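You operate a simulated robot arm through the tools that you are given. There is no shell and no other tool. Be economical: measure what you need, move in short steps, check, and stop when the job is done.

Carry out the task below with a simulated robot arm. There is one attempt and no reset: what you move stays moved.

JOB
Press the small green die into the grey holder.
Fine: the slide plate ends pulled out.

It is judged by the outcome, as a careful person would: the job done as asked, and still so three seconds after it is handed in. It fails if anything else is knocked over, pushed out of place, dropped, spilled or broken.

ROBOT AND FRAMES
A 7-joint arm with a two-finger parallel gripper, fixed in place. Base frame: the origin is at the foot of the arm, x ahead of it, y to its left, z up; the work surface is at about z = 0. Lengths are in m, angles in degrees, forces in N, time in s.
With the tool pointing down near the work surface it reaches from about 0.24 to 0.62 m from the base axis. Its first joint turns from -66.0 to 66.0 degrees. Payload 2.6 kg.
Tool frame: the origin (TCP) lies between the finger pads and is the grasp point; the fingertips stand 0.03 m ahead of it; z points along the fingers, y is the line along which they close. Largest opening 0.094 m; finger width 0.028, thickness 0.01; the body of the gripper, 0.05 by 0.096 m, starts 0.055 m behind the TCP.
Orientation is that of the tool frame in the base frame, as [roll, pitch, yaw] about the fixed x, y, z axes, in that order (R = Rz(yaw) Ry(pitch) Rx(roll)). With the fingers straight down and closing along the base's y, the tool's x points along the base's -x, its y along +y and its z along -z.

CONTROLS
- The arm moves only by the tool arm_command. Its argument "steps" is a list of rows, each a list of 6 numbers: the shift along the tool's x, y, z in units of 50 mm (1.0 is 50 mm), then the turn, a rotation vector about the tool's x, y, z in units of 4 degrees (1.0 is 4 degrees). In form: [[x, y, z, ax, ay, az], ...]. A call has 1 to 8 rows; each row shifts and turns the commanded pose from where the row before left it, along the tool's axes as they then stand. "grip" is the opening, from 0 (shut) to 1 (fully open), set as the call begins (left out, the last holds). A call with a number of a shift or a turn outside -1 to 1 is refused whole. Each row takes 0.2 s and may step no farther than 0.05 m and 8.6 degrees from the row before; otherwise, or with a gripper value out of range, the whole call is refused. A pose out of reach is approached as far as the arm can. The call stops where the force on the tool passes 90 N (or 10 N more than at its start, if that is more) or the arm is blocked; 0.2 s more then pass. The fingers move at their own pace (about 0.072 m/s each) and stop on an object; they squeeze with about 43 N. The grip force told is the motor's: it shows also when the fingers shut on nothing. Time passes only in rows, and 0.2 s behind the last, so rows that do not move let the fingers close. The reply holds the time, the measured pose of the TCP, the force on the tool along the base axes, the opening and the grip force, in the units named above and with some noise.
- Cameras (640 x 400 px; columns grow to the right, rows downward): "scene" is fixed at [0.0321, 0.4316, 0.5585]; the picture's right is [-0.81, -0.59, 0.00], its down [-0.36, 0.49, -0.79] and it looks along [0.47, -0.64, -0.61] (base axes); focal length 338 px, centre (320, 200). "wrist" rides on the gripper at [0.076, 0.014, -0.103] in the tool frame; the picture's right is [-0.18, 0.98, 0.00], its down [-0.75, -0.14, -0.64] and it looks along [-0.63, -0.12, 0.77] (tool axes); focal length 243 px, centre (320, 200). There is no depth. A picture from a camera that has moved, and an enlarged one, comes with that camera's place and axes in the base frame and with its lens.
- camera(camera): a new picture of that camera. It takes no simulated time.
- zoom(camera, box): a new picture of the part [left, top, right, bottom] of that camera's present view, enlarged. It takes no simulated time.
- hand_in(): hands the job in; it is judged then, once.

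Work in short steps. Places have to be worked out from the pictures, the camera data and where the tool is seen: move nearer, look again, correct. Check each grasp and each placing, and mend what went wrong. You have 120 turns and 76 pictures in all, those below and enlarged ones among them. Open the gripper and draw the arm clear of the work before you hand the job in, unless the task says otherwise; then end with one line.

The tools are called after ">>>" by a JSON object that holds its "fn" and its "kwargs". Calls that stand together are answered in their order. arm_command: Moves the arm, as the interface text tells. Its arguments: {"type":"object","properties":{"steps":{"type":"array"},"grip":{"type":"number"}},"required":["steps"]} The other tools are called the same way: camera (camera) takes a picture; zoom (camera, box) takes an enlarged picture of a part of a camera's view; hand_in () hands the job in.

At the start:

```text
clock: 0.0
position: [0.3986, 0.0649, 0.3363]
tool_rot: [-179.9, 0.0, -180.0]
contact_force: [-0.5, -0.3, 0.6]
opening: 0.094
finger_force: 0.2
```

scene: 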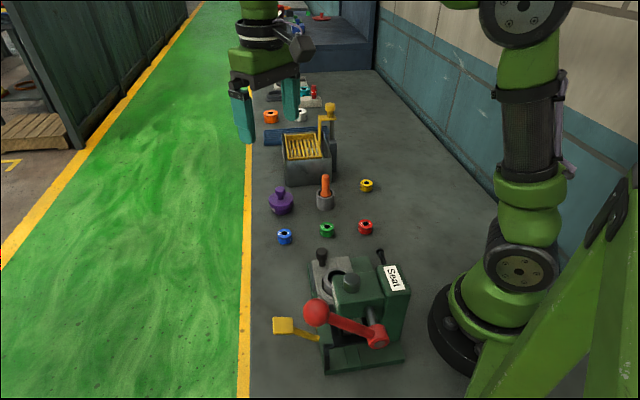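
wrist: 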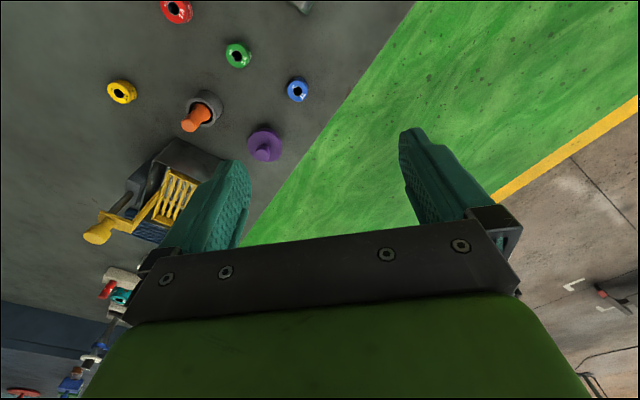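

I'll look closely at the green-painted seat press and the items around it first.

>>> {"fn": "zoom", "kwargs": {"camera": "scene", "box": [260, 220, 440, 380]}}

>>> {"fn": "zoom", "kwargs": {"camera": "scene", "box": [230, 70, 400, 250]}}

```text
2.50 times, centred on (350, 300) of scene
camera zoom: at [0.0321, 0.4316, 0.5585], right [-0.81, -0.59, 0.0], down [-0.36, 0.49, -0.79], along [0.47, -0.64, -0.61], focal length 844 px, centre (245, -50)
```

zoom: 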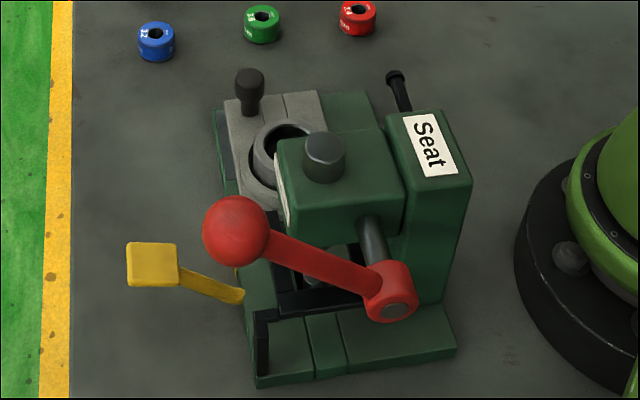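

```text
2.22 times, centred on (315, 160) of scene
camera zoom: at [0.0321, 0.4316, 0.5585], right [-0.81, -0.59, 0.0], down [-0.36, 0.49, -0.79], along [0.47, -0.64, -0.61], focal length 750 px, centre (331, 289)
```

zoom: 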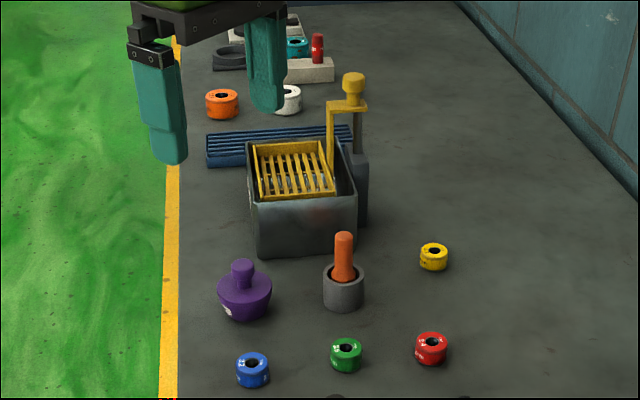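

The press carries a grey holder on a slide plate. I'll bring the wrist camera back so it looks down on the press.

>>> {"fn": "arm_command", "kwargs": {"steps": [[0.9, 0.2, -0.2, 0, 0, 0], [0.9, 0.2, -0.2, 0, 0, 0], [0.8, 0.1, 0, 0, 0, 0], [0, 0, 0, 0, 0, 0]]}}

>>> {"fn": "camera", "kwargs": {"camera": "wrist"}}

>>> {"fn": "camera", "kwargs": {"camera": "scene"}}

```text
clock: 1.0
position: [0.2704, 0.089, 0.3565]
tool_rot: [-180.0, 0.0, -180.0]
contact_force: [0.3, -0.7, -0.5]
opening: 0.0939
finger_force: 0.1
```

```text
71 pictures are left
camera wrist: at [0.1947, 0.1036, 0.4581], right [0.18, 0.98, 0.0], down [0.75, -0.14, 0.64], along [0.63, -0.12, -0.77], focal length 243 px, centre (320, 200)
```

wrist: 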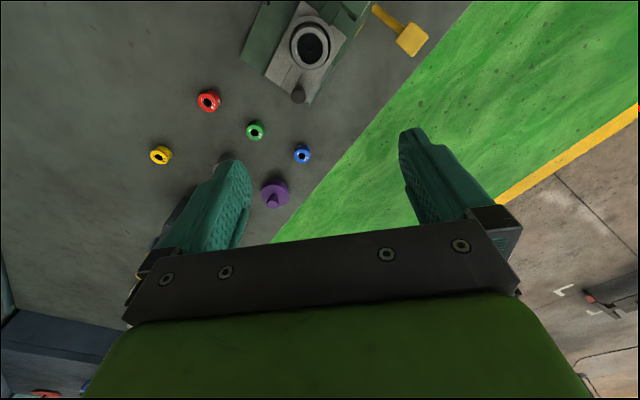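

```text
70 pictures are left
```

scene: 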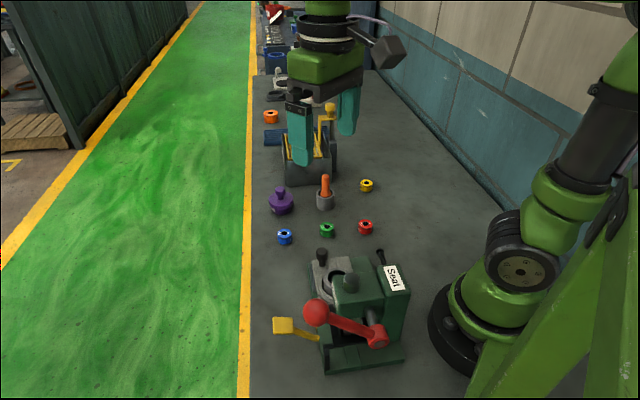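

>>> {"fn": "zoom", "kwargs": {"camera": "wrist", "box": [220, 0, 440, 138]}}

```text
2.90 times, centred on (330, 69) of wrist
camera zoom: at [0.1947, 0.1036, 0.4581], right [0.18, 0.98, 0.0], down [0.75, -0.14, 0.64], along [0.63, -0.12, -0.77], focal length 703 px, centre (291, 580)
```

zoom: 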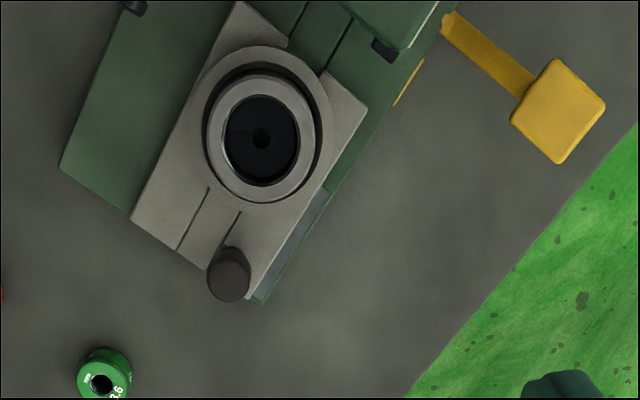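

The holder's mouth is about (0.246, 0.082, 0.067), the green die is near (0.368, -0.057), and the slide runs along (0.87, -0.5). I'll turn the wrist and move sideways to view the lever side.

>>> {"fn": "arm_command", "kwargs": {"steps": [[0, 0.3, 0, 0, 0, 1], [0, 0.3, 0, 0, 0, 1], [0, 0.3, 0, 0, 0, 1], [0, 0.3, 0, 0, 0, 1], [0, 0.3, 0, 0, 0, 1], [0, 0.3, 0, 0, 0, 1], [0, 0, 0, 0, 0, 1], [0, 0, 0, 0, 0, 1]]}}

>>> {"fn": "arm_command", "kwargs": {"steps": [[0, 0, 0, 0, 0, 1], [0, 0, 0, 0, 0, 1], [0, 0, 0, 0, 0, 1], [0, 0, 0, 0, 0, 1], [0, 0, 0, 0, 0, 1], [0, 0, 0, 0, 0, 1], [0, 0, 0, 0, 0, 1], [0, 0, 0, 0, 0, 1]]}}

>>> {"fn": "camera", "kwargs": {"camera": "wrist"}}

```text
clock: 2.8
position: [0.2861, 0.1776, 0.3561]
tool_rot: [180.0, 0.0, 148.0]
contact_force: [0.3, 0.3, -0.9]
opening: 0.0942
finger_force: 0.1
```

```text
clock: 4.6
position: [0.2853, 0.1781, 0.3566]
tool_rot: [180.0, 0.0, 116.0]
contact_force: [0.5, 0.1, -0.7]
opening: 0.0938
finger_force: 0.1
```

```text
68 pictures are left
camera wrist: at [0.2648, 0.2524, 0.4579], right [0.96, 0.26, 0.0], down [0.2, -0.74, 0.64], along [0.17, -0.62, -0.77], focal length 243 px, centre (320, 200)
```

wrist: 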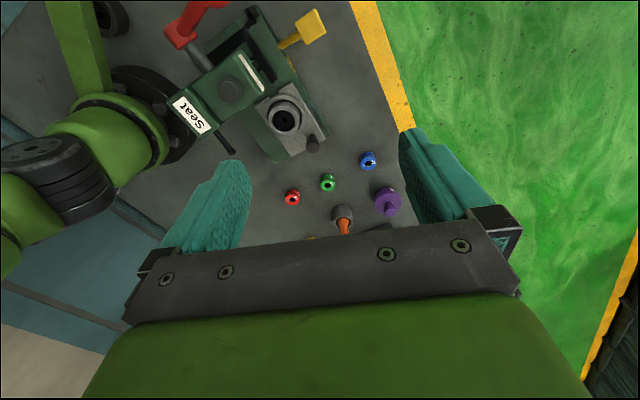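

The press is mostly in view; I'll back off further along +y to bring the lever ball in.

>>> {"fn": "arm_command", "kwargs": {"steps": [[0.8, 0, 0, 0, 0, 0.5], [0.8, 0, 0, 0, 0, 0.5], [0, 0, 0, 0, 0, 0]]}}

>>> {"fn": "camera", "kwargs": {"camera": "wrist"}}

>>> {"fn": "zoom", "kwargs": {"camera": "wrist", "box": [140, 0, 380, 150]}}

```text
clock: 5.4
position: [0.2503, 0.2496, 0.356]
tool_rot: [180.0, 0.0, 112.0]
contact_force: [0.0, -0.1, 0.4]
opening: 0.0939
finger_force: 0.0
```

```text
67 pictures are left
camera wrist: at [0.2361, 0.3264, 0.458], right [0.98, 0.2, 0.0], down [0.15, -0.75, 0.64], along [0.13, -0.63, -0.77], focal length 243 px, centre (320, 200)
```

wrist: 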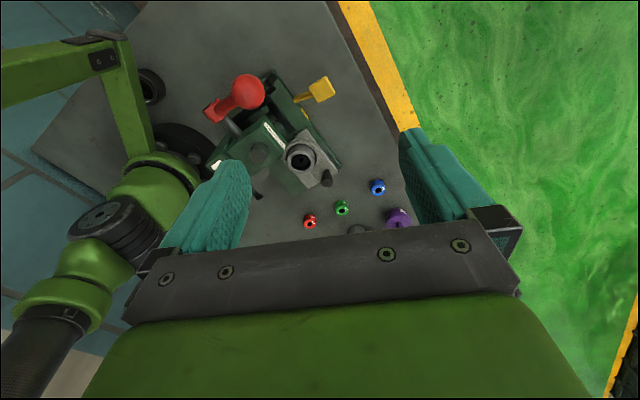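

```text
2.67 times, centred on (260, 75) of wrist
camera zoom: at [0.2361, 0.3264, 0.458], right [0.98, 0.2, 0.0], down [0.15, -0.75, 0.64], along [0.13, -0.63, -0.77], focal length 647 px, centre (480, 533)
```

zoom: 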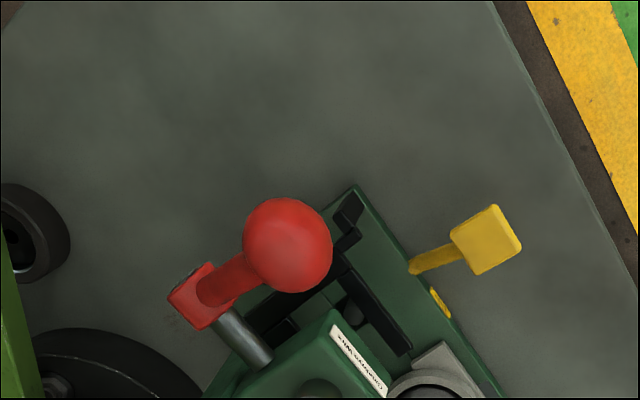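

Ball is at about (0.181, 0.239, 0.200) and its pivot at about (0.120, 0.179, 0.124), so the lever swings outward and down across the slide direction. Next I turn to yaw 150, to clear the press later, and go over the green die.

>>> {"fn": "arm_command", "kwargs": {"steps": [[0, 0, 0, 0, 0, -1], [0, 0, 0, 0, 0, -1], [0, 0, 0, 0, 0, -1], [0, 0, 0, 0, 0, -1], [0, 0, 0, 0, 0, -1], [0, 0, 0, 0, 0, -1], [0, 0, 0, 0, 0, -1], [0, 0, 0, 0, 0, -1]]}}

>>> {"fn": "arm_command", "kwargs": {"steps": [[0, 0, 0, 0, 0, -1], [-0.73, -0.58, 0, 0, 0, -0.5], [-0.73, -0.58, 0, 0, 0, 0], [-0.73, -0.58, 0, 0, 0, 0], [-0.73, -0.58, 0, 0, 0, 0], [-0.73, -0.58, 0, 0, 0, 0], [-0.73, -0.58, 0, 0, 0, 0], [-0.73, -0.58, 0, 0, 0, 0]]}}

>>> {"fn": "arm_command", "kwargs": {"steps": [[0, 0, 0.9, 0, 0, 0], [0, 0, 0.9, 0, 0, 0], [0, 0, 0.9, 0, 0, 0], [0, 0, 0, 0, 0, 0]]}}

>>> {"fn": "camera", "kwargs": {"camera": "wrist"}}

>>> {"fn": "camera", "kwargs": {"camera": "scene"}}

```text
clock: 7.2
position: [0.2505, 0.2506, 0.3564]
tool_rot: [-179.9, 0.0, 144.2]
contact_force: [0.0, -1.1, -0.3]
opening: 0.094
finger_force: 0.1
```

```text
clock: 9.0
position: [0.3718, -0.0552, 0.3582]
tool_rot: [180.0, 0.0, 150.0]
contact_force: [0.5, -0.3, 0.6]
opening: 0.0942
finger_force: 0.0
```

```text
clock: 10.0
position: [0.3701, -0.0536, 0.2216]
tool_rot: [179.9, 0.0, 150.0]
contact_force: [1.3, -0.4, -0.6]
opening: 0.0938
finger_force: 0.1
```

```text
65 pictures are left
camera wrist: at [0.3123, -0.0025, 0.3231], right [0.65, 0.76, 0.0], down [0.58, -0.5, 0.64], along [0.49, -0.42, -0.77], focal length 243 px, centre (320, 200)
```

wrist: 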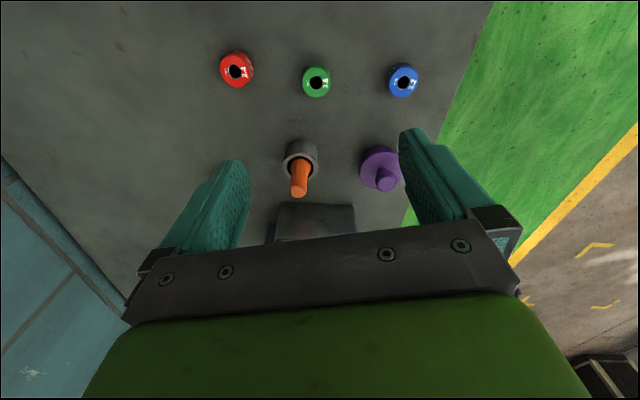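

```text
64 pictures are left
```

scene: 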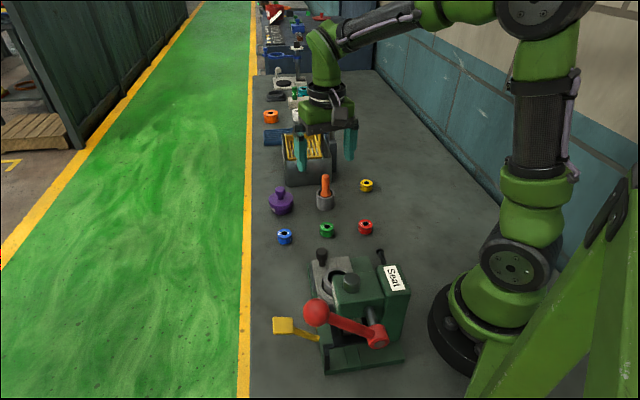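

The green die's top centre comes out at about (0.368, -0.055), just beneath the tool. I'll narrow the fingers a little and go down, stopping short for a check.

>>> {"fn": "arm_command", "kwargs": {"steps": [[0.02, -0.04, 0.9, 0, 0, 0], [0, 0, 0.9, 0, 0, 0], [0, 0, 0.7, 0, 0, 0], [0, 0, 0, 0, 0, 0]], "grip": 0.68}}

>>> {"fn": "camera", "kwargs": {"camera": "wrist"}}

>>> {"fn": "zoom", "kwargs": {"camera": "scene", "box": [270, 160, 390, 260]}}

```text
clock: 11.0
position: [0.3668, -0.0538, 0.098]
tool_rot: [180.0, 0.0, 149.9]
contact_force: [0.1, 0.2, 0.0]
opening: 0.0638
finger_force: 0.1
```

```text
63 pictures are left
camera wrist: at [0.309, -0.0031, 0.1992], right [0.65, 0.76, 0.0], down [0.58, -0.5, 0.64], along [0.49, -0.42, -0.77], focal length 243 px, centre (320, 200)
```

wrist: 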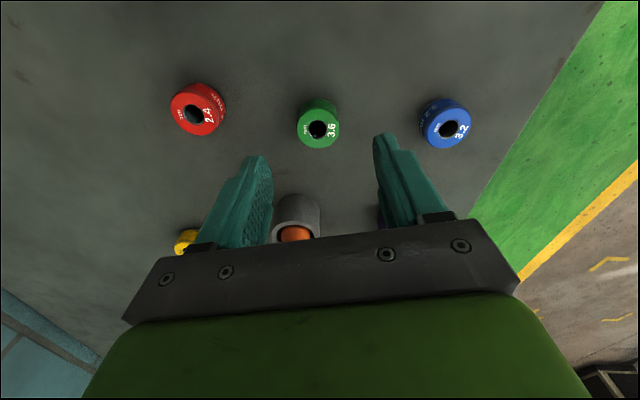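

```text
4.00 times, centred on (330, 210) of scene
camera zoom: at [0.0321, 0.4316, 0.5585], right [-0.81, -0.59, 0.0], down [-0.36, 0.49, -0.79], along [0.47, -0.64, -0.61], focal length 1350 px, centre (280, 160)
```

zoom: 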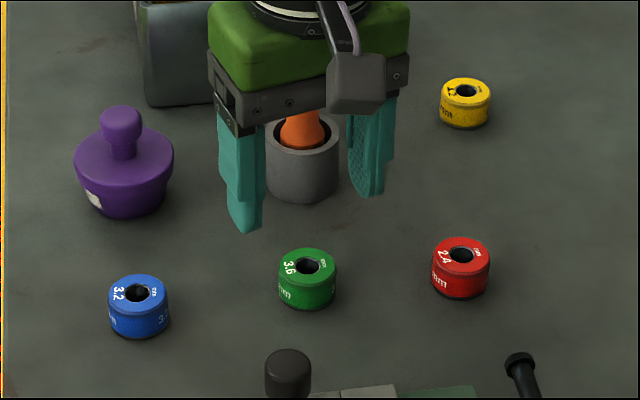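

Aligned within a couple of mm. I'll descend to z≈0.040 so that the tips cover the die's upper half, then close.

>>> {"fn": "arm_command", "kwargs": {"steps": [[-0.03, -0.01, 0.6, 0, 0, 0], [0, 0, 0.55, 0, 0, 0], [0, 0, 0, 0, 0, 0]]}}

>>> {"fn": "arm_command", "kwargs": {"steps": [[0, 0, 0, 0, 0, 0], [0, 0, 0, 0, 0, 0], [0, 0, 0, 0, 0, 0]], "grip": 0.0}}

>>> {"fn": "zoom", "kwargs": {"camera": "scene", "box": [270, 160, 390, 260]}}

```text
clock: 11.8
position: [0.3669, -0.0555, 0.0402]
tool_rot: [-180.0, 0.1, 150.0]
contact_force: [0.6, 0.2, -0.5]
opening: 0.0639
finger_force: 0.1
```

```text
clock: 12.6
position: [0.3674, -0.0548, 0.0413]
tool_rot: [179.9, 0.0, 150.0]
contact_force: [0.0, 0.3, 0.8]
opening: 0.0325
finger_force: 42.8
```

```text
4.00 times, centred on (330, 210) of scene
camera zoom: at [0.0321, 0.4316, 0.5585], right [-0.81, -0.59, 0.0], down [-0.36, 0.49, -0.79], along [0.47, -0.64, -0.61], focal length 1350 px, centre (280, 160)
```

zoom: 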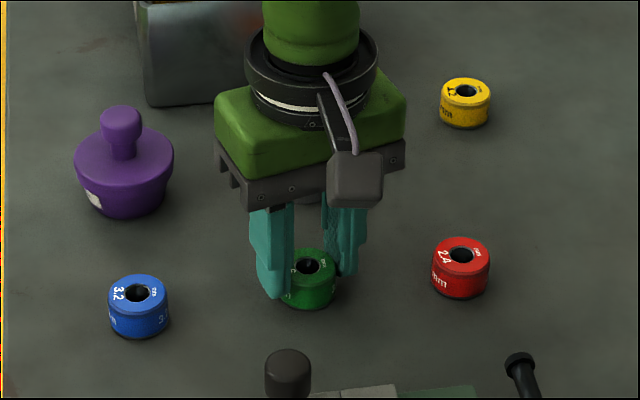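

Closed at 32.5 mm with full grip force, so the die is held. Lift and check in the wrist view.

>>> {"fn": "arm_command", "kwargs": {"steps": [[0, 0, -0.5, 0, 0, 0], [0, 0, -0.9, 0, 0, 0], [0, 0, -0.9, 0, 0, 0], [0, 0, -0.9, 0, 0, 0], [0, 0, 0, 0, 0, 0]]}}

>>> {"fn": "zoom", "kwargs": {"camera": "wrist", "box": [230, 90, 410, 240]}}

>>> {"fn": "zoom", "kwargs": {"camera": "scene", "box": [270, 120, 390, 220]}}

```text
clock: 13.8
position: [0.3658, -0.0552, 0.1978]
tool_rot: [180.0, 0.1, 150.0]
contact_force: [-0.5, 0.4, -1.0]
opening: 0.0328
finger_force: 43.0
```

```text
2.67 times, centred on (320, 165) of wrist
camera zoom: at [0.309, -0.0043, 0.2985], right [0.65, 0.76, 0.0], down [0.58, -0.5, 0.64], along [0.49, -0.42, -0.77], focal length 647 px, centre (320, 293)
```

zoom: 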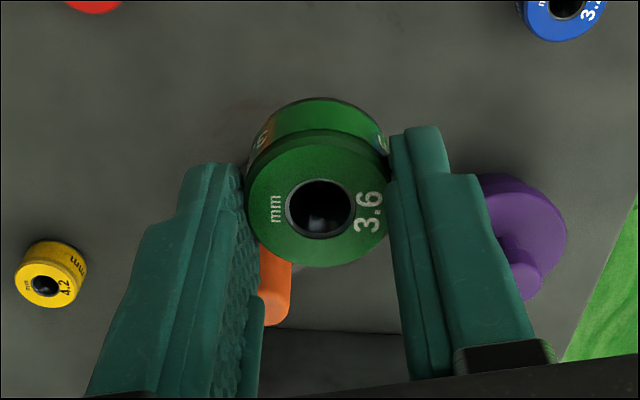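

```text
4.00 times, centred on (330, 170) of scene
camera zoom: at [0.0321, 0.4316, 0.5585], right [-0.81, -0.59, 0.0], down [-0.36, 0.49, -0.79], along [0.47, -0.64, -0.61], focal length 1350 px, centre (280, 320)
```

zoom: 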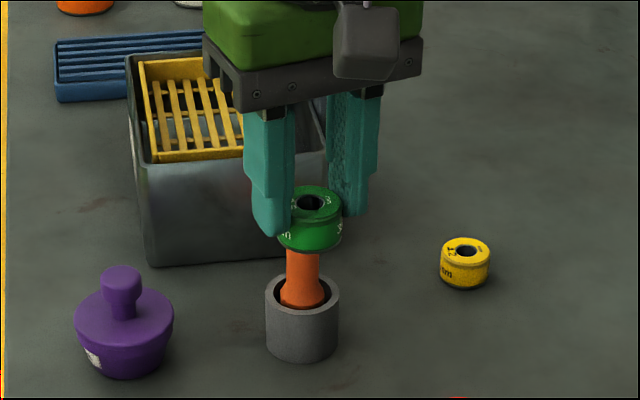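

Die held upright and centred. Now carry it to above the holder and look again.

>>> {"fn": "arm_command", "kwargs": {"steps": [[0.86, 0.29, 0, 0, 0, 0], [0.86, 0.29, 0, 0, 0, 0], [0.86, 0.29, 0, 0, 0, 0], [0.86, 0.3, 0, 0, 0, 0], [0, 0, 0, 0, 0, 0]]}}

>>> {"fn": "camera", "kwargs": {"camera": "wrist"}}

>>> {"fn": "camera", "kwargs": {"camera": "scene"}}

```text
clock: 15.0
position: [0.2489, 0.0802, 0.1997]
tool_rot: [180.0, 0.0, 150.1]
contact_force: [-0.1, -0.1, -0.9]
opening: 0.0327
finger_force: 43.1
```

```text
58 pictures are left
camera wrist: at [0.1911, 0.1309, 0.3017], right [0.65, 0.76, 0.0], down [0.58, -0.5, 0.64], along [0.49, -0.42, -0.77], focal length 243 px, centre (320, 200)
```

wrist: 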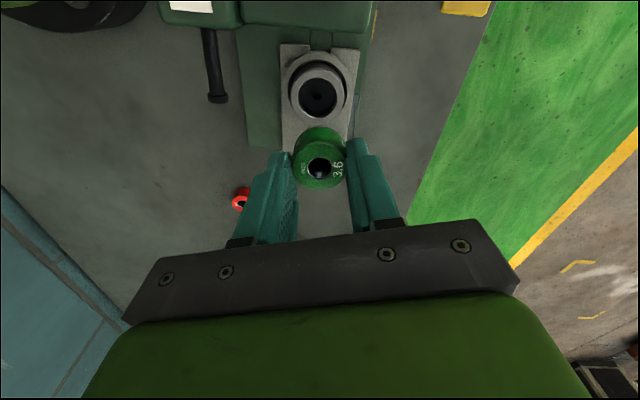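

```text
57 pictures are left
```

scene: 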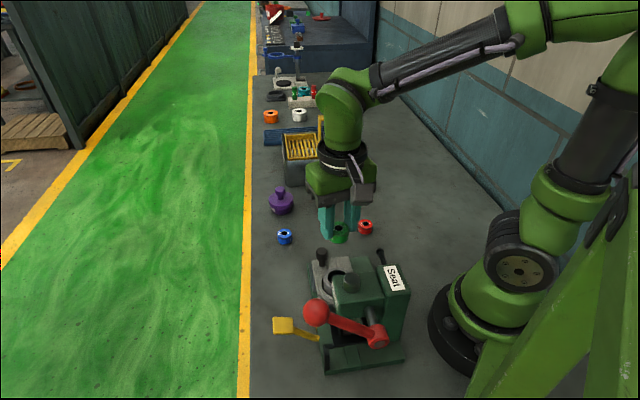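

>>> {"fn": "zoom", "kwargs": {"camera": "wrist", "box": [240, 20, 400, 200]}}

>>> {"fn": "zoom", "kwargs": {"camera": "scene", "box": [290, 210, 390, 310]}}

```text
2.22 times, centred on (320, 110) of wrist
camera zoom: at [0.1911, 0.1309, 0.3017], right [0.65, 0.76, 0.0], down [0.58, -0.5, 0.64], along [0.49, -0.42, -0.77], focal length 539 px, centre (320, 400)
```

zoom: 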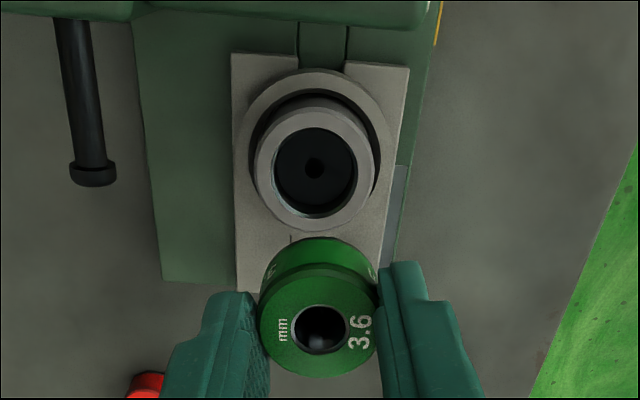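

```text
4.00 times, centred on (340, 260) of scene
camera zoom: at [0.032, 0.4316, 0.5585], right [-0.81, -0.59, 0.0], down [-0.36, 0.49, -0.79], along [0.47, -0.64, -0.61], focal length 1350 px, centre (240, -40)
```

zoom: 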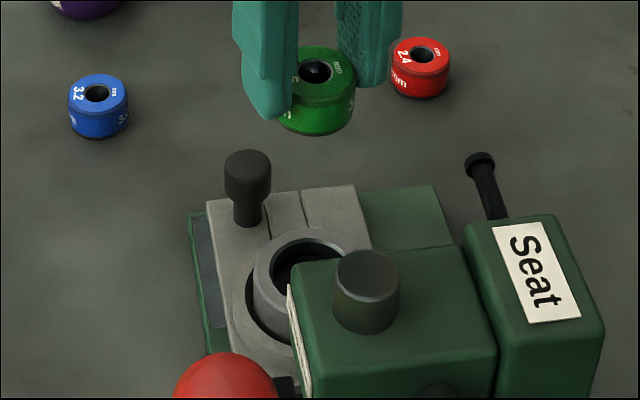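

The holder is a grey cup in the slide plate, with its bore about 34 mm wide and the die 32.7 mm. The rim height is still uncertain, so I'll come down 45 mm and measure again for parallax.

>>> {"fn": "arm_command", "kwargs": {"steps": [[0.1, -0.02, 0.5, 0, 0, 0], [0, 0, 0.4, 0, 0, 0], [0, 0, 0, 0, 0, 0]]}}

>>> {"fn": "zoom", "kwargs": {"camera": "wrist", "box": [240, 20, 400, 200]}}

>>> {"fn": "zoom", "kwargs": {"camera": "scene", "box": [290, 210, 390, 310]}}

```text
clock: 15.8
position: [0.2444, 0.0819, 0.1544]
tool_rot: [180.0, 0.0, 149.9]
contact_force: [1.0, 0.2, -1.1]
opening: 0.0325
finger_force: 43.2
```

```text
2.22 times, centred on (320, 110) of wrist
camera zoom: at [0.1865, 0.1327, 0.2552], right [0.65, 0.76, 0.0], down [0.58, -0.5, 0.64], along [0.49, -0.42, -0.77], focal length 539 px, centre (320, 400)
```

zoom: 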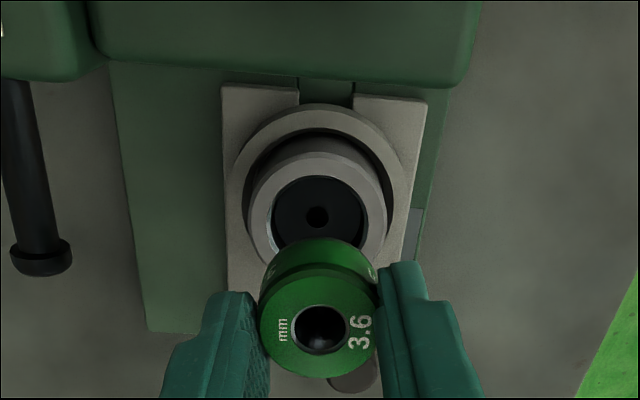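

```text
4.00 times, centred on (340, 260) of scene
camera zoom: at [0.0321, 0.4316, 0.5585], right [-0.81, -0.59, 0.0], down [-0.36, 0.49, -0.79], along [0.47, -0.64, -0.61], focal length 1350 px, centre (240, -40)
```

zoom: 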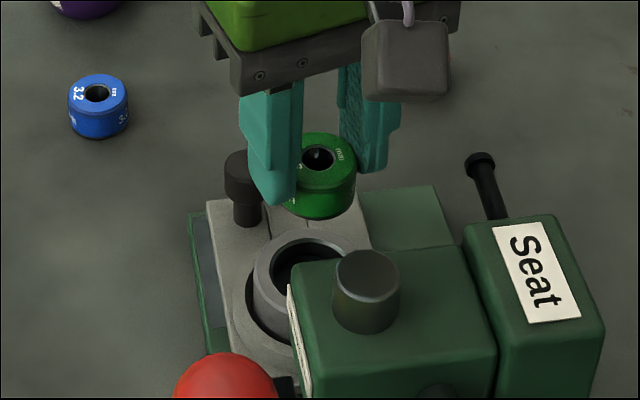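

Both heights agree on a rim centre near (0.244, 0.082) with z≈0.067. I'll descend to just above it and check the alignment.

>>> {"fn": "arm_command", "kwargs": {"steps": [[0, -0.01, 0.35, 0, 0, 0], [0, 0, 0.33, 0, 0, 0], [0, 0, 0, 0, 0, 0]]}}

>>> {"fn": "zoom", "kwargs": {"camera": "wrist", "box": [240, 60, 400, 220]}}

>>> {"fn": "zoom", "kwargs": {"camera": "scene", "box": [290, 230, 370, 310]}}

```text
clock: 16.6
position: [0.2436, 0.081, 0.1192]
tool_rot: [180.0, 0.0, 149.9]
contact_force: [-0.3, 0.4, -2.8]
opening: 0.0327
finger_force: 43.0
```

```text
2.50 times, centred on (320, 140) of wrist
camera zoom: at [0.1863, 0.1316, 0.2211], right [0.65, 0.76, 0.0], down [0.58, -0.5, 0.64], along [0.49, -0.42, -0.77], focal length 606 px, centre (320, 350)
```

zoom: 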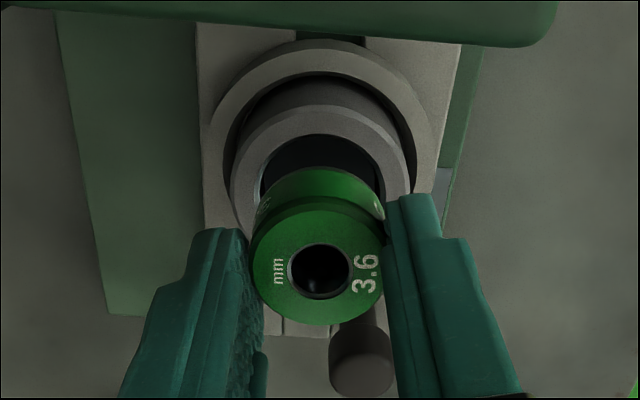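

```text
5.00 times, centred on (330, 270) of scene
camera zoom: at [0.0321, 0.4316, 0.5585], right [-0.81, -0.59, 0.0], down [-0.36, 0.49, -0.79], along [0.47, -0.64, -0.61], focal length 1688 px, centre (270, -150)
```

zoom: 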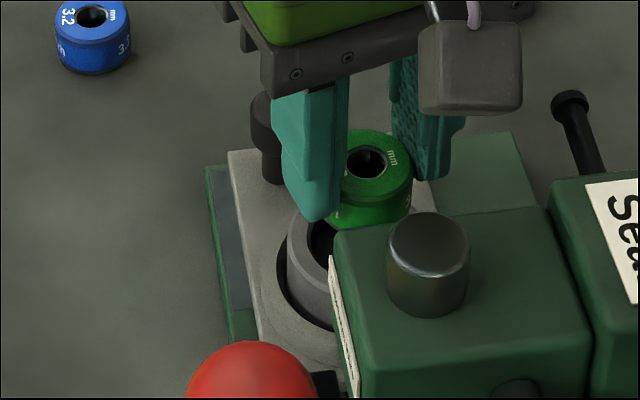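

Combining all views (sizes and parallax) puts the rim lower, z≈0.047, with its centre near (0.2493, 0.0772). So I shift about 7 mm outward, descend 20 mm, and recheck.

>>> {"fn": "arm_command", "kwargs": {"steps": [[-0.14, -0.02, 0, 0, 0, 0], [0, 0, 0.38, 0, 0, 0], [0, 0, 0, 0, 0, 0]]}}

>>> {"fn": "zoom", "kwargs": {"camera": "wrist", "box": [240, 60, 400, 220]}}

>>> {"fn": "zoom", "kwargs": {"camera": "scene", "box": [290, 230, 370, 310]}}

```text
clock: 17.4
position: [0.249, 0.0748, 0.1013]
tool_rot: [-180.0, 0.0, 150.1]
contact_force: [-0.1, 0.3, -0.8]
opening: 0.0324
finger_force: 43.1
```

```text
2.50 times, centred on (320, 140) of wrist
camera zoom: at [0.191, 0.1268, 0.2023], right [0.65, 0.76, 0.0], down [0.58, -0.5, 0.64], along [0.49, -0.42, -0.77], focal length 606 px, centre (320, 350)
```

zoom: 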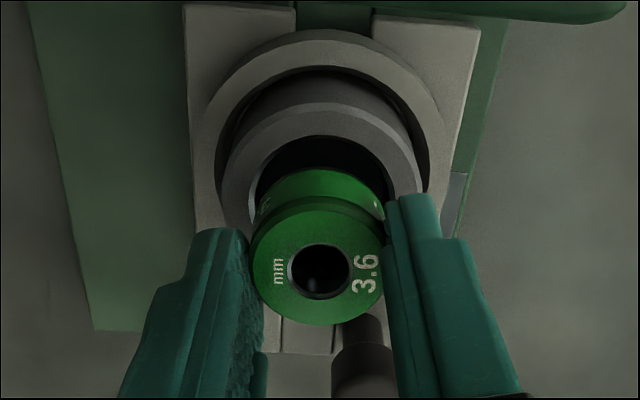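

```text
5.00 times, centred on (330, 270) of scene
camera zoom: at [0.0321, 0.4316, 0.5585], right [-0.81, -0.59, 0.0], down [-0.36, 0.49, -0.79], along [0.47, -0.64, -0.61], focal length 1688 px, centre (270, -150)
```

zoom: 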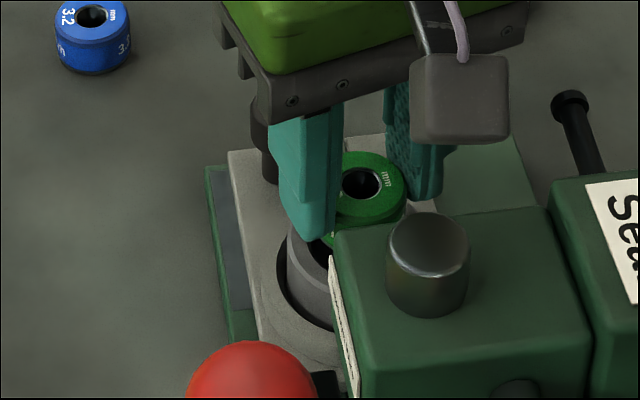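

The die is now centred over the bore within about 1 mm. I'll go down slowly while watching the force.

>>> {"fn": "arm_command", "kwargs": {"steps": [[-0.01, 0, 0.12, 0, 0, 0], [0, 0, 0.12, 0, 0, 0], [0, 0, 0, 0, 0, 0]]}}

>>> {"fn": "zoom", "kwargs": {"camera": "wrist", "box": [240, 60, 400, 220]}}

>>> {"fn": "zoom", "kwargs": {"camera": "scene", "box": [290, 230, 370, 310]}}

```text
clock: 18.2
position: [0.2505, 0.0761, 0.0901]
tool_rot: [179.8, 0.2, 150.0]
contact_force: [-5.5, -5.6, 42.3]
opening: 0.0325
finger_force: 42.9
```

```text
2.50 times, centred on (320, 140) of wrist
camera zoom: at [0.1925, 0.1271, 0.1912], right [0.65, 0.76, 0.0], down [0.58, -0.5, 0.64], along [0.49, -0.42, -0.76], focal length 606 px, centre (320, 350)
```

zoom: 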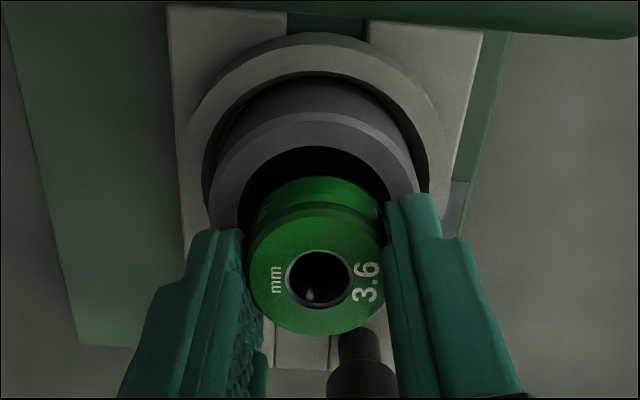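

```text
5.00 times, centred on (330, 270) of scene
camera zoom: at [0.0319, 0.4315, 0.5585], right [-0.81, -0.59, 0.0], down [-0.36, 0.49, -0.79], along [0.47, -0.64, -0.61], focal length 1688 px, centre (270, -150)
```

zoom: 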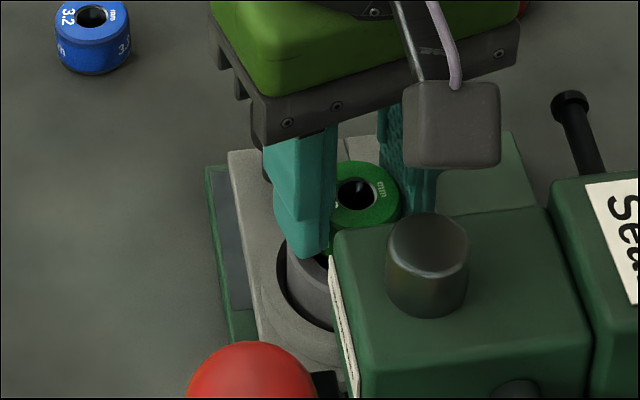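

It touched at 42 N with the die slightly off toward +s and +p, and the die slid up about 3 mm in the grip. I'll lift a little, correct by (+2, -1.5) mm in tool axes, and look.

>>> {"fn": "arm_command", "kwargs": {"steps": [[0, 0, -0.15, 0, 0, 0], [0.04, -0.03, 0, 0, 0, 0], [0, 0, 0, 0, 0, 0], [0, 0, 0, 0, 0, 0]]}}

>>> {"fn": "zoom", "kwargs": {"camera": "wrist", "box": [260, 80, 380, 200]}}

```text
clock: 19.2
position: [0.2471, 0.0764, 0.096]
tool_rot: [-179.9, 0.0, 150.0]
contact_force: [-0.3, -0.1, -1.7]
opening: 0.0325
finger_force: 43.1
```

```text
3.33 times, centred on (320, 140) of wrist
camera zoom: at [0.1891, 0.1271, 0.1979], right [0.65, 0.76, 0.0], down [0.58, -0.5, 0.64], along [0.49, -0.42, -0.77], focal length 809 px, centre (320, 400)
```

zoom: 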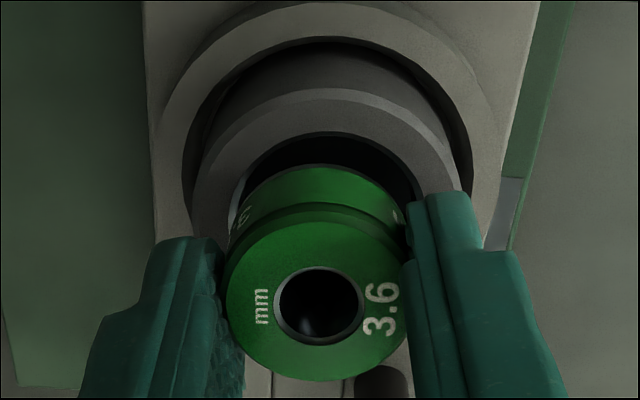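

Now centred along the slide and about 1 mm short sideways. I'll correct that and lower in small steps.

>>> {"fn": "arm_command", "kwargs": {"steps": [[0, 0.018, 0.05, 0, 0, 0], [0, 0, 0.08, 0, 0, 0], [0, 0, 0.06, 0, 0, 0], [0, 0, 0, 0, 0, 0]]}}

>>> {"fn": "zoom", "kwargs": {"camera": "wrist", "box": [260, 80, 380, 200]}}

```text
clock: 20.2
position: [0.248, 0.076, 0.0876]
tool_rot: [-180.0, 0.0, 149.9]
contact_force: [-0.1, 0.1, -1.8]
opening: 0.0324
finger_force: 43.2
```

```text
3.33 times, centred on (320, 140) of wrist
camera zoom: at [0.1895, 0.1279, 0.1881], right [0.65, 0.76, 0.0], down [0.58, -0.5, 0.64], along [0.49, -0.42, -0.77], focal length 809 px, centre (320, 400)
```

zoom: 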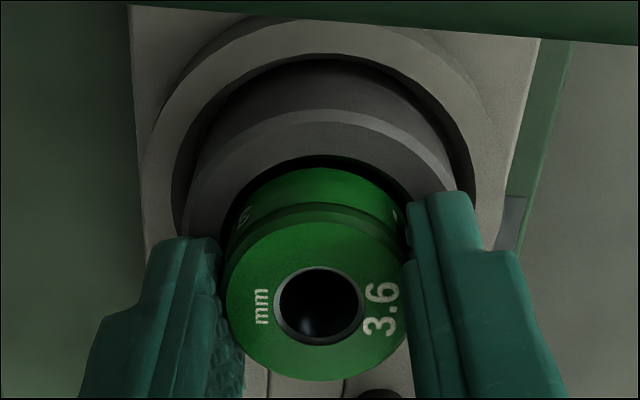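

No contact force and it appears to be entering. I'll lower 5 mm more.

>>> {"fn": "arm_command", "kwargs": {"steps": [[0, 0, 0.05, 0, 0, 0], [0, 0, 0.05, 0, 0, 0], [0, 0, 0, 0, 0, 0]]}}

>>> {"fn": "zoom", "kwargs": {"camera": "wrist", "box": [260, 80, 380, 200]}}

>>> {"fn": "zoom", "kwargs": {"camera": "scene", "box": [290, 230, 370, 310]}}

```text
clock: 20.9
position: [0.248, 0.077, 0.0847]
tool_rot: [180.0, 0.0, 149.7]
contact_force: [-2.7, -2.0, 10.9]
opening: 0.0328
finger_force: 42.6
stopped in row 3: the force on the tool passed its limit (the readings are from after the stop); the commanded pose is now the measured one
```

```text
3.33 times, centred on (320, 140) of wrist
camera zoom: at [0.1892, 0.1283, 0.1861], right [0.65, 0.76, 0.0], down [0.58, -0.5, 0.64], along [0.49, -0.42, -0.77], focal length 809 px, centre (320, 400)
```

zoom: 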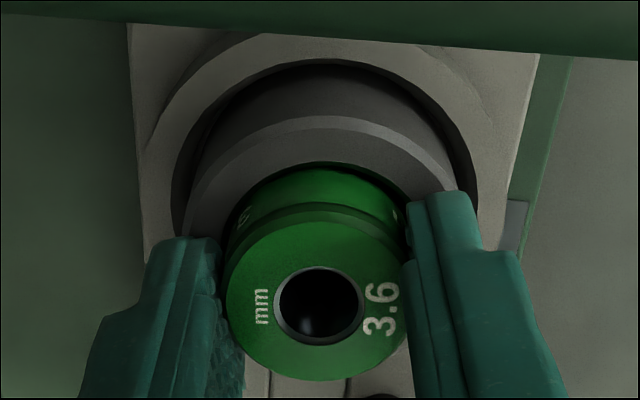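

```text
5.00 times, centred on (330, 270) of scene
camera zoom: at [0.032, 0.4315, 0.5585], right [-0.81, -0.59, 0.0], down [-0.36, 0.49, -0.79], along [0.47, -0.64, -0.61], focal length 1688 px, centre (270, -150)
```

zoom: 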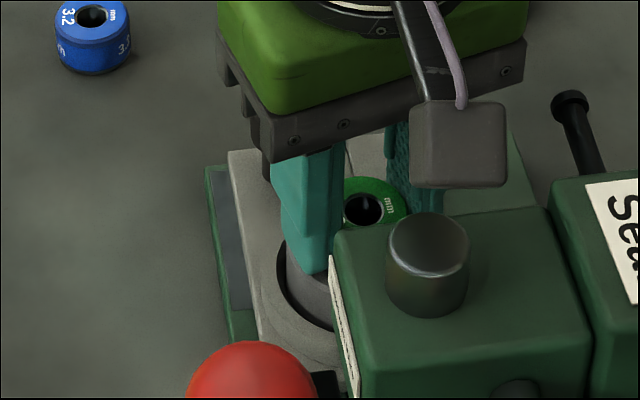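

Force peaked, either tips on the rim or the die on its seat. The die looks well inside the bore on all sides, so I release gently and lift straight up to inspect.

>>> {"fn": "arm_command", "kwargs": {"steps": [[0, 0, -0.02, 0, 0, 0], [0, 0, 0, 0, 0, 0], [0, 0, 0, 0, 0, 0]], "grip": 0.55}}

>>> {"fn": "arm_command", "kwargs": {"steps": [[0, 0, -0.5, 0, 0, 0], [0, 0, -0.8, 0, 0, 0], [0, 0, 0, 0, 0, 0]]}}

>>> {"fn": "zoom", "kwargs": {"camera": "wrist", "box": [240, 20, 400, 180]}}

>>> {"fn": "zoom", "kwargs": {"camera": "scene", "box": [290, 230, 370, 310]}}

```text
clock: 21.7
position: [0.2468, 0.0766, 0.0858]
tool_rot: [-180.0, 0.1, 149.8]
contact_force: [-0.3, 0.1, -0.2]
opening: 0.0516
finger_force: 0.1
```

```text
clock: 22.5
position: [0.2458, 0.0764, 0.1504]
tool_rot: [-179.9, 0.0, 149.7]
contact_force: [-0.5, 0.2, 0.2]
opening: 0.0518
finger_force: 0.1
```

```text
2.50 times, centred on (320, 100) of wrist
camera zoom: at [0.1884, 0.1281, 0.2518], right [0.65, 0.76, 0.0], down [0.58, -0.5, 0.64], along [0.49, -0.42, -0.77], focal length 606 px, centre (320, 450)
```

zoom: 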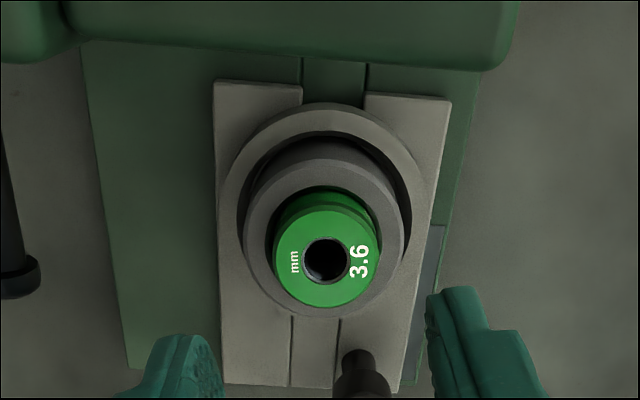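

```text
5.00 times, centred on (330, 270) of scene
camera zoom: at [0.032, 0.4316, 0.5585], right [-0.81, -0.59, 0.0], down [-0.36, 0.49, -0.79], along [0.47, -0.64, -0.61], focal length 1688 px, centre (270, -150)
```

zoom: 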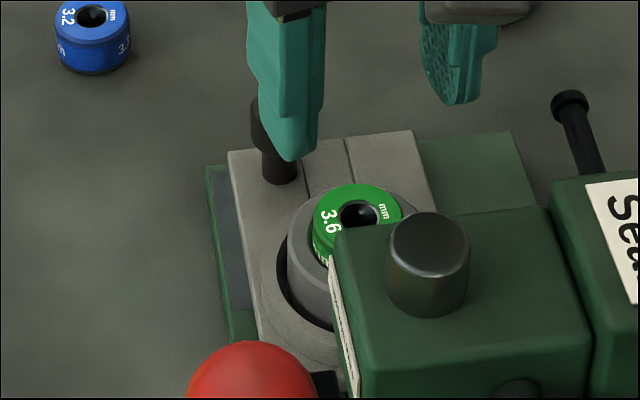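

The die sits square in the holder's mouth, standing proud and ready for pressing. Next is the slide knob near (0.308, 0.047, top 0.061): I'll move above it and tilt the tool 24° so the camera and body lean away from the press.

>>> {"fn": "arm_command", "kwargs": {"steps": [[-0.75, 0.05, -0.2, 0, 0, 0], [-0.76, 0.06, 0, 0, 0, 0], [0, 0, 0, 0, 1, 0], [0, 0, 0, 0, 1, 0], [0, 0, 0, 0, 1, 0], [0, 0, 0, 0, 1, 0], [0, 0, 0, 0, 1, 0], [0, 0, 0, 0, 1, 0]], "grip": 0.58}}

>>> {"fn": "camera", "kwargs": {"camera": "wrist"}}

>>> {"fn": "zoom", "kwargs": {"camera": "scene", "box": [280, 190, 400, 310]}}

```text
clock: 24.3
position: [0.3157, 0.0438, 0.161]
tool_rot: [179.9, -24.0, 149.9]
contact_force: [0.5, -0.1, 0.4]
opening: 0.0543
finger_force: 0.1
```

```text
40 pictures are left
camera wrist: at [0.2996, 0.0706, 0.2843], right [0.64, 0.77, -0.07], down [0.75, -0.6, 0.28], along [0.17, -0.23, -0.96], focal length 243 px, centre (320, 200)
```

wrist: 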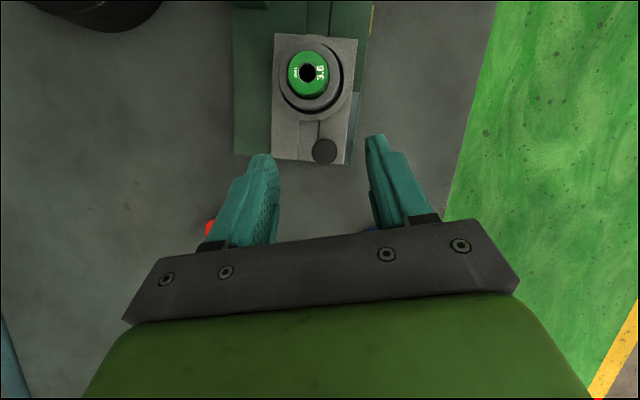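

```text
3.33 times, centred on (340, 250) of scene
camera zoom: at [0.032, 0.4316, 0.5585], right [-0.81, -0.59, 0.0], down [-0.36, 0.49, -0.79], along [0.47, -0.64, -0.61], focal length 1125 px, centre (253, 33)
```

zoom: 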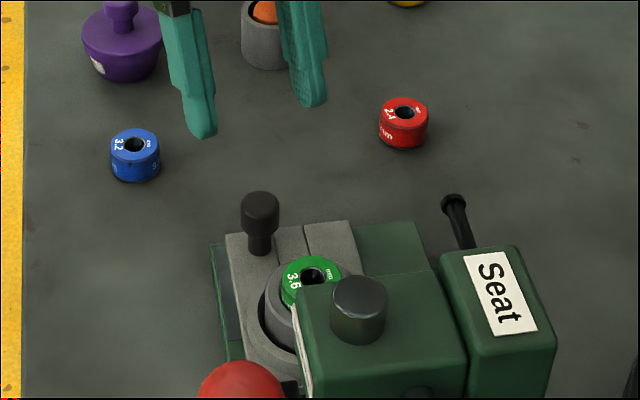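

The knob is at about (0.306, 0.047). I'll descend straight onto it, straddling it with the fingers.

>>> {"fn": "arm_command", "kwargs": {"steps": [[-0.24, -0.042, 0.58, 0, 0, 0], [-0.24, 0, 0.58, 0, 0, 0], [-0.24, 0, 0.58, 0, 0, 0], [0, 0, 0, 0, 0, 0]]}}

>>> {"fn": "camera", "kwargs": {"camera": "wrist"}}

>>> {"fn": "zoom", "kwargs": {"camera": "scene", "box": [280, 190, 400, 310]}}

```text
clock: 25.3
position: [0.3134, 0.0441, 0.0644]
tool_rot: [180.0, -23.9, 149.8]
contact_force: [-0.9, -0.2, -0.2]
opening: 0.0544
finger_force: 0.0
```

```text
38 pictures are left
camera wrist: at [0.2966, 0.0715, 0.1878], right [0.64, 0.76, -0.07], down [0.75, -0.6, 0.28], along [0.17, -0.24, -0.96], focal length 243 px, centre (320, 200)
```

wrist: 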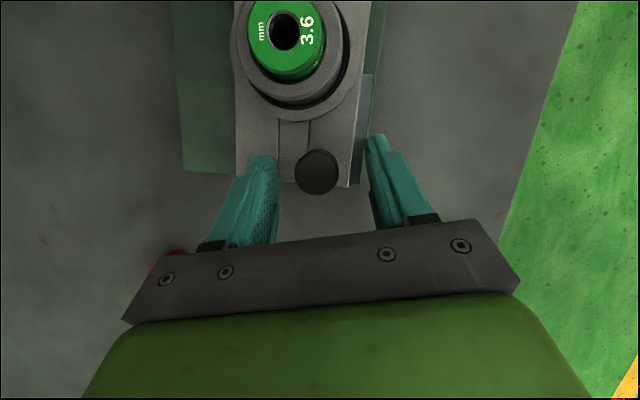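

```text
3.33 times, centred on (340, 250) of scene
camera zoom: at [0.0321, 0.4316, 0.5585], right [-0.81, -0.59, 0.0], down [-0.36, 0.49, -0.79], along [0.47, -0.64, -0.61], focal length 1125 px, centre (253, 33)
```

zoom: 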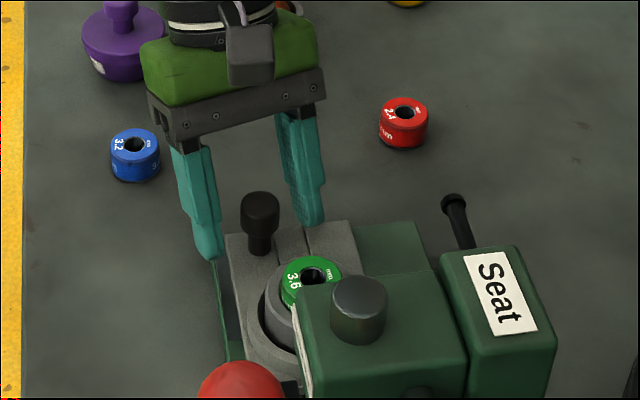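

The knob is between the fingers. Closing on it.

>>> {"fn": "arm_command", "kwargs": {"steps": [[0, -0.02, 0, 0, 0, 0], [0, 0, 0, 0, 0, 0], [0, 0, 0, 0, 0, 0], [0, 0, 0, 0, 0, 0]], "grip": 0.0}}

>>> {"fn": "zoom", "kwargs": {"camera": "wrist", "box": [200, 0, 440, 240]}}

```text
clock: 26.3
position: [0.3112, 0.0437, 0.0656]
tool_rot: [179.9, -24.0, 149.9]
contact_force: [10.8, 12.7, -15.7]
opening: 0.0232
finger_force: 44.4
```

```text
1.67 times, centred on (320, 120) of wrist
camera zoom: at [0.2957, 0.0708, 0.1887], right [0.64, 0.77, -0.07], down [0.75, -0.6, 0.28], along [0.17, -0.23, -0.96], focal length 404 px, centre (320, 333)
```

zoom: 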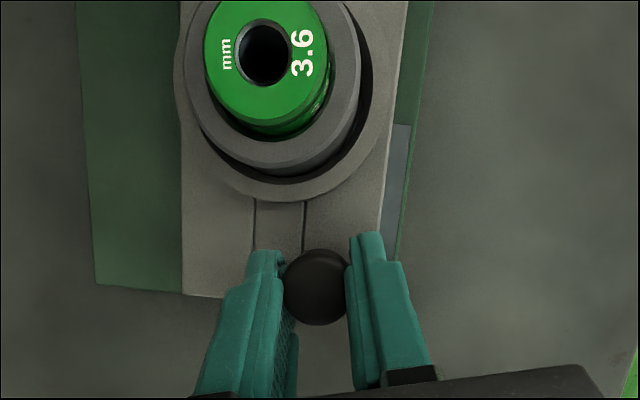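

Knob gripped at 23 mm. I'll relieve the slight side load and start pushing the slide inward 20 mm.

>>> {"fn": "arm_command", "kwargs": {"steps": [[0, 0.02, 0, 0, 0, 0], [0.09, 0, 0.04, 0, 0, 0], [0.09, 0, 0.04, 0, 0, 0], [0.09, 0, 0.04, 0, 0, 0], [0.09, 0, 0.04, 0, 0, 0], [0, 0, 0, 0, 0, 0]]}}

>>> {"fn": "zoom", "kwargs": {"camera": "scene", "box": [270, 210, 430, 370]}}

```text
clock: 27.7
position: [0.2986, 0.0571, 0.0685]
tool_rot: [179.2, -23.4, 150.0]
contact_force: [40.2, 41.7, -34.8]
opening: 0.0234
finger_force: 44.7
```

```text
2.50 times, centred on (350, 290) of scene
camera zoom: at [0.0322, 0.4316, 0.5584], right [-0.81, -0.59, 0.0], down [-0.36, 0.49, -0.79], along [0.47, -0.64, -0.61], focal length 844 px, centre (245, -25)
```

zoom: 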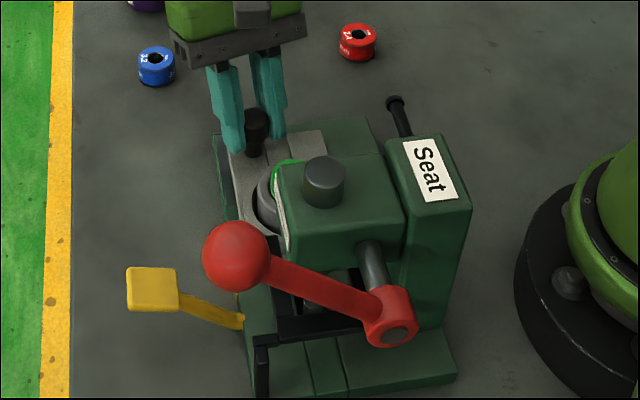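

The reaction shows the slide axis is rotated about 10.6° from the tool (the camera's own twist misled me): its inward direction is about (-0.757, 0.653). I'll relieve the side load before pushing on.

>>> {"fn": "arm_command", "kwargs": {"steps": [[-0.01, 0.04, 0.02, 0, 0, 0], [-0.01, 0.04, 0.02, 0, 0, 0], [0, 0, 0, 0, 0, 0]]}}

```text
clock: 28.5
position: [0.2985, 0.0565, 0.0662]
tool_rot: [179.8, -23.8, 149.8]
contact_force: [11.8, 10.5, 40.1]
opening: 0.0233
finger_force: 45.0
```

>>> {"fn": "arm_command", "kwargs": {"steps": [[0.009, 0.02, -0.02, 0, 0, 0], [0.09, 0.019, 0.04, 0, 0, 0], [0.09, 0.019, 0.04, 0, 0, 0], [0.09, 0.019, 0.04, 0, 0, 0], [0.09, 0.019, 0.04, 0, 0, 0], [0, 0, 0, 0, 0, 0]]}}

```text
clock: 29.9
position: [0.2834, 0.0709, 0.0663]
tool_rot: [179.7, -23.7, 149.9]
contact_force: [17.9, 18.8, 12.5]
opening: 0.0231
finger_force: 45.0
```

Sliding well, about 38 mm in. I'll continue with a touch more sideways component.

>>> {"fn": "arm_command", "kwargs": {"steps": [[0, 0.03, -0.005, 0, 0, 0], [0.09, 0.023, 0.04, 0, 0, 0], [0.09, 0.023, 0.04, 0, 0, 0], [0.09, 0.023, 0.04, 0, 0, 0], [0.09, 0.023, 0.04, 0, 0, 0], [0, 0, 0, 0, 0, 0]]}}

>>> {"fn": "zoom", "kwargs": {"camera": "scene", "box": [270, 210, 430, 370]}}

```text
clock: 31.3
position: [0.2699, 0.0871, 0.0663]
tool_rot: [179.8, -24.0, 149.7]
contact_force: [8.9, 7.9, 33.2]
opening: 0.0231
finger_force: 44.8
```

```text
2.50 times, centred on (350, 290) of scene
camera zoom: at [0.0319, 0.4315, 0.5585], right [-0.81, -0.59, 0.0], down [-0.36, 0.49, -0.79], along [0.47, -0.64, -0.61], focal length 844 px, centre (245, -25)
```

zoom: 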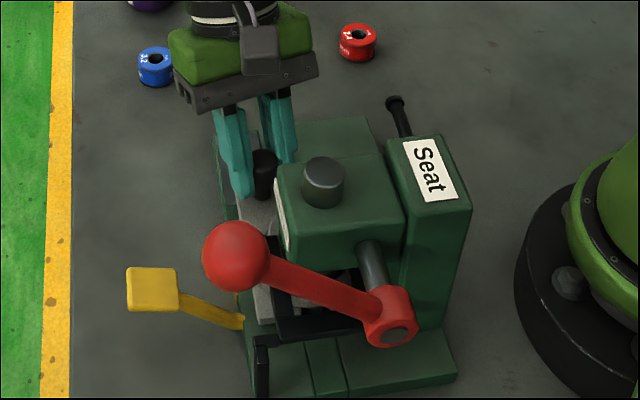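

About 60 mm in with low resistance; continuing toward the end stop.

>>> {"fn": "arm_command", "kwargs": {"steps": [[0, 0.01, -0.012, 0, 0, 0], [0.09, 0.023, 0.038, 0, 0, 0], [0.09, 0.023, 0.038, 0, 0, 0], [0.09, 0.023, 0.038, 0, 0, 0], [0, 0, 0, 0, 0, 0]]}}

>>> {"fn": "zoom", "kwargs": {"camera": "scene", "box": [270, 210, 430, 370]}}

```text
clock: 32.5
position: [0.2595, 0.097, 0.0655]
tool_rot: [179.8, -23.9, 150.0]
contact_force: [26.1, 26.3, -37.9]
opening: 0.0231
finger_force: 45.1
```

```text
2.50 times, centred on (350, 290) of scene
camera zoom: at [0.0322, 0.4316, 0.5584], right [-0.81, -0.59, 0.0], down [-0.36, 0.49, -0.79], along [0.47, -0.64, -0.61], focal length 844 px, centre (245, -25)
```

zoom: 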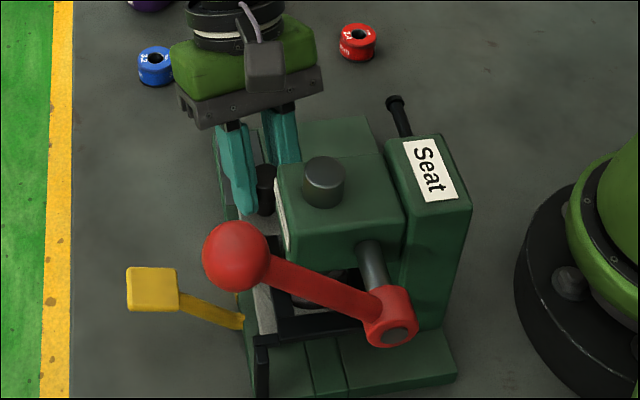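

>>> {"fn": "arm_command", "kwargs": {"steps": [[0, 0.035, 0.008, 0, 0, 0], [0.09, 0.024, 0.04, 0, 0, 0], [0.09, 0.024, 0.04, 0, 0, 0], [0.09, 0.024, 0.04, 0, 0, 0], [0, 0, 0, 0, 0, 0]]}}

>>> {"fn": "zoom", "kwargs": {"camera": "scene", "box": [270, 210, 430, 370]}}

```text
clock: 33.7
position: [0.2484, 0.1078, 0.0661]
tool_rot: [179.9, -23.9, 149.8]
contact_force: [5.8, 8.4, -9.2]
opening: 0.023
finger_force: 44.9
```

```text
2.50 times, centred on (350, 290) of scene
camera zoom: at [0.0321, 0.4316, 0.5585], right [-0.81, -0.59, 0.0], down [-0.36, 0.49, -0.79], along [0.47, -0.64, -0.61], focal length 844 px, centre (245, -25)
```

zoom: 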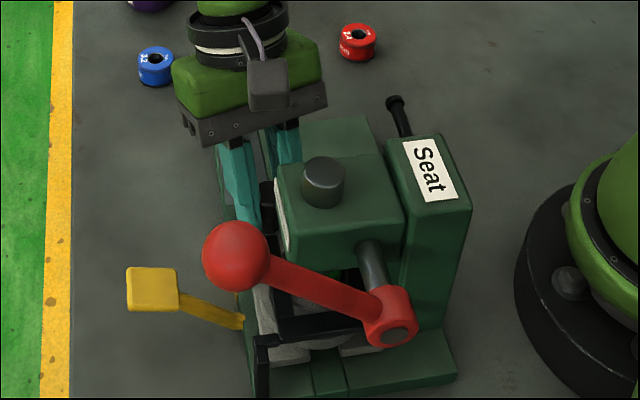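

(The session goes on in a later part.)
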